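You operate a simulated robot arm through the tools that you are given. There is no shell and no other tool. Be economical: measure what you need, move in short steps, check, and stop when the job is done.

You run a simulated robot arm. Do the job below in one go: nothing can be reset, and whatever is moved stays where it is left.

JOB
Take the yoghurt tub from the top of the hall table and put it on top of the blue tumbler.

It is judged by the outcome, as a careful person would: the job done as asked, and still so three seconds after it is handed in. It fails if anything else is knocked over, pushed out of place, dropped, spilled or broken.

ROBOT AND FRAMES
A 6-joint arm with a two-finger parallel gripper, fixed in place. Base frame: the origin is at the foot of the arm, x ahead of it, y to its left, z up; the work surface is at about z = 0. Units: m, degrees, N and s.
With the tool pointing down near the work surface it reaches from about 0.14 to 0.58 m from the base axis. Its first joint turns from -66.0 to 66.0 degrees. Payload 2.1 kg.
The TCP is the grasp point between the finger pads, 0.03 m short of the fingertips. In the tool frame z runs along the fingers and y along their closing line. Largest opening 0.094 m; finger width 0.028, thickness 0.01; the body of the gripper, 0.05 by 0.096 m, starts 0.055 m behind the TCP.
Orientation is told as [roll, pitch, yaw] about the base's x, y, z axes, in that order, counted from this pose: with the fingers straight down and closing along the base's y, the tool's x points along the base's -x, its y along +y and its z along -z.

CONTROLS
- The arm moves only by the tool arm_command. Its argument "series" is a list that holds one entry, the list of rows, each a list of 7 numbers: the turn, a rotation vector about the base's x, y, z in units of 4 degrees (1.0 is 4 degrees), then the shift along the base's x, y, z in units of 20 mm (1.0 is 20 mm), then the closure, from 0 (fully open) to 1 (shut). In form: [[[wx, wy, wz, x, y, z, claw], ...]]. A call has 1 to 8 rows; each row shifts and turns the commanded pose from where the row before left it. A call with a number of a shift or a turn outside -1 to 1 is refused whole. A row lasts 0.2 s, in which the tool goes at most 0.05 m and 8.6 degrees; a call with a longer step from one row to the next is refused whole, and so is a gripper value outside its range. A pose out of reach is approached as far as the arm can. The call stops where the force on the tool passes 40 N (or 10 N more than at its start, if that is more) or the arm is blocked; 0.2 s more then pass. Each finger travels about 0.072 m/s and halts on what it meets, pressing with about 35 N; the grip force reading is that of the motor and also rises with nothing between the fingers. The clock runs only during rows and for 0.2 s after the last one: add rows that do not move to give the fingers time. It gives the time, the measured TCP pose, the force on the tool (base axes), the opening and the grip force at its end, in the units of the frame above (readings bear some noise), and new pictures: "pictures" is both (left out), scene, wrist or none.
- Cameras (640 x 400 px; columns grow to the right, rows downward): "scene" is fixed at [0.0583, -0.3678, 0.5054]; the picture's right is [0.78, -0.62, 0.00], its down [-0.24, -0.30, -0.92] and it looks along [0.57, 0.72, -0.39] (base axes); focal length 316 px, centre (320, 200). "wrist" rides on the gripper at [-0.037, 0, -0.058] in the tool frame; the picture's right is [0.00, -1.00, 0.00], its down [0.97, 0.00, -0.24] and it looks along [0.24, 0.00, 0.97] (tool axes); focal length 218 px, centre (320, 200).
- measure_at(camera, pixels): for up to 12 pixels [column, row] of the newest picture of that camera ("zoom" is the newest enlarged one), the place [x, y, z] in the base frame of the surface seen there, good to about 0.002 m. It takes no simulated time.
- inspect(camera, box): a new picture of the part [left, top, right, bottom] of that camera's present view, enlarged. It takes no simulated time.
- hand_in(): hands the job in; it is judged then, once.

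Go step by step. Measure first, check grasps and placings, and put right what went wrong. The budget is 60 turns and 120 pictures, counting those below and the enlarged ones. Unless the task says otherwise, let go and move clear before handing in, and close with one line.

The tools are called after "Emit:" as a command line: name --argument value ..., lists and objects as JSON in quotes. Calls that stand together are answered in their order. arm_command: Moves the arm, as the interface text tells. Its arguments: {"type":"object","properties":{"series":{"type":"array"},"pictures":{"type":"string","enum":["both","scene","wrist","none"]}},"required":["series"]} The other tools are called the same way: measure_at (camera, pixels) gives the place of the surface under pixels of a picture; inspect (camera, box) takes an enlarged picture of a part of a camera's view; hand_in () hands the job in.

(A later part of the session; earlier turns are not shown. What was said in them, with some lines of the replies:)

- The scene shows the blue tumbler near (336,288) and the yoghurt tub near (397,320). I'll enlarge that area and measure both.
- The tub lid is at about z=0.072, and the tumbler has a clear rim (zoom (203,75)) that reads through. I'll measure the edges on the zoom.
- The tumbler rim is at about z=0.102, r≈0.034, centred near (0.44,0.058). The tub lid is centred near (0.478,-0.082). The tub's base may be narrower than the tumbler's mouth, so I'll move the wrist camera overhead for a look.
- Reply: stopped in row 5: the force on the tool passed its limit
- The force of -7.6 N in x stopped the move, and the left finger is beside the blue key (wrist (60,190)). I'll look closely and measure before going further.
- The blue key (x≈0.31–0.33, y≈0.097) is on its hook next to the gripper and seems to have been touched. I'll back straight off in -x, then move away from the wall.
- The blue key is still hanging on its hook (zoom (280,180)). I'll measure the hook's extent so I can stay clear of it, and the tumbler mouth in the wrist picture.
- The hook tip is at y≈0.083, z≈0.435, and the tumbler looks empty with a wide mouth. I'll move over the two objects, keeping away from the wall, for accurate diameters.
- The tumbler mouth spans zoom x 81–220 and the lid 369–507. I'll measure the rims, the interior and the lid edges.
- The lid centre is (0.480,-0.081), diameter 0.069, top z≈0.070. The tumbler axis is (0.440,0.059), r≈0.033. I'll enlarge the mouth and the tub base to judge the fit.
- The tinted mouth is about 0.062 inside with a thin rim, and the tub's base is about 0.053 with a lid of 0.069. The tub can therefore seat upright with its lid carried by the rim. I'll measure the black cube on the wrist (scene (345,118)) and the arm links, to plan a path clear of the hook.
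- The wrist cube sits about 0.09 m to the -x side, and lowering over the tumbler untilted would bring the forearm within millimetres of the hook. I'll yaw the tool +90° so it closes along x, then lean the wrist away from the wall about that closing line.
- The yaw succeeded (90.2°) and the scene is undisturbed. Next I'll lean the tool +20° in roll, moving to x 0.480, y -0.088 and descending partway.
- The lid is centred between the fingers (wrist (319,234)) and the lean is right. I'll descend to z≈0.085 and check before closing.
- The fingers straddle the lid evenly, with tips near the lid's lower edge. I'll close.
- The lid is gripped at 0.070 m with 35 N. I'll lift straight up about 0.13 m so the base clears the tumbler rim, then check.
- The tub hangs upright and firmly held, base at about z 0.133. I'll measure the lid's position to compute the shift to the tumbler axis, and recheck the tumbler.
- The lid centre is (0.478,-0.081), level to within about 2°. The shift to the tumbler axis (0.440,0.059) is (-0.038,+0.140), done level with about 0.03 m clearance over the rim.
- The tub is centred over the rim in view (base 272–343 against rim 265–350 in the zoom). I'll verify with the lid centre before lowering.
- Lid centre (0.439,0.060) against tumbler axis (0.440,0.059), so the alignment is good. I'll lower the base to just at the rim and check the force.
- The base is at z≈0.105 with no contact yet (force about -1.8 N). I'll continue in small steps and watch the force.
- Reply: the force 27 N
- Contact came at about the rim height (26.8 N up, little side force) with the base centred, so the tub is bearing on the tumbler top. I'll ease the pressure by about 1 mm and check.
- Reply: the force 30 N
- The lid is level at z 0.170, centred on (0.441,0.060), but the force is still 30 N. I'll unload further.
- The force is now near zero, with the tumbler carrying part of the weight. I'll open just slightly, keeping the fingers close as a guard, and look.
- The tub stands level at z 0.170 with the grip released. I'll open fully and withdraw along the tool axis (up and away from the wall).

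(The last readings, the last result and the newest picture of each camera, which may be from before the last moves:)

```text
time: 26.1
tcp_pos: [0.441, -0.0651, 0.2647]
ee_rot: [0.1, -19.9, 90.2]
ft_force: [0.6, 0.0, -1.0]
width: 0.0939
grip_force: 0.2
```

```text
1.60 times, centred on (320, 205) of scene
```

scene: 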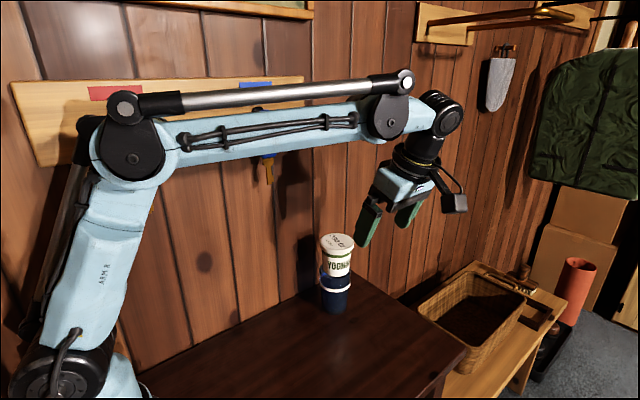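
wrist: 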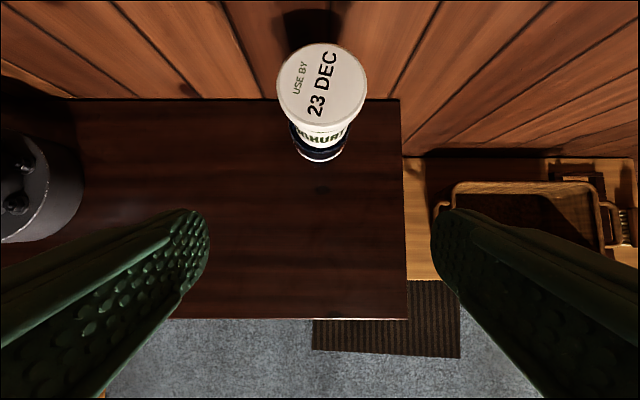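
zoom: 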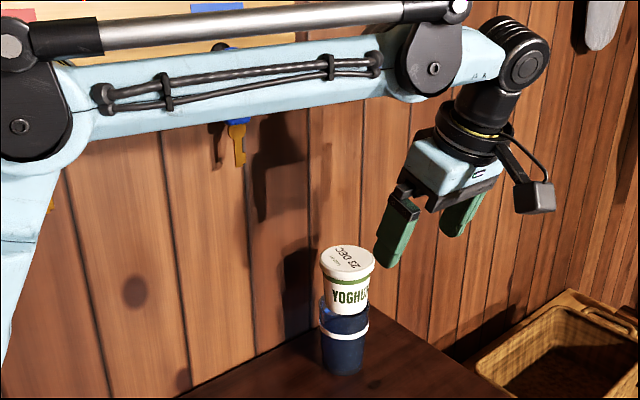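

The tub stands steady on the tumbler (scene (337,255)) more than 3 s after release. The blue key still hangs on its hook (zoom (237,140)) and the gripper is clear, so I'm handing in.

Emit:
hand_in

```text
The job is handed in.
```

The yoghurt tub is standing upright on top of the blue tumbler; early on the gripper brushed the blue key or its hook, but the key stayed hanging and nothing was knocked over.
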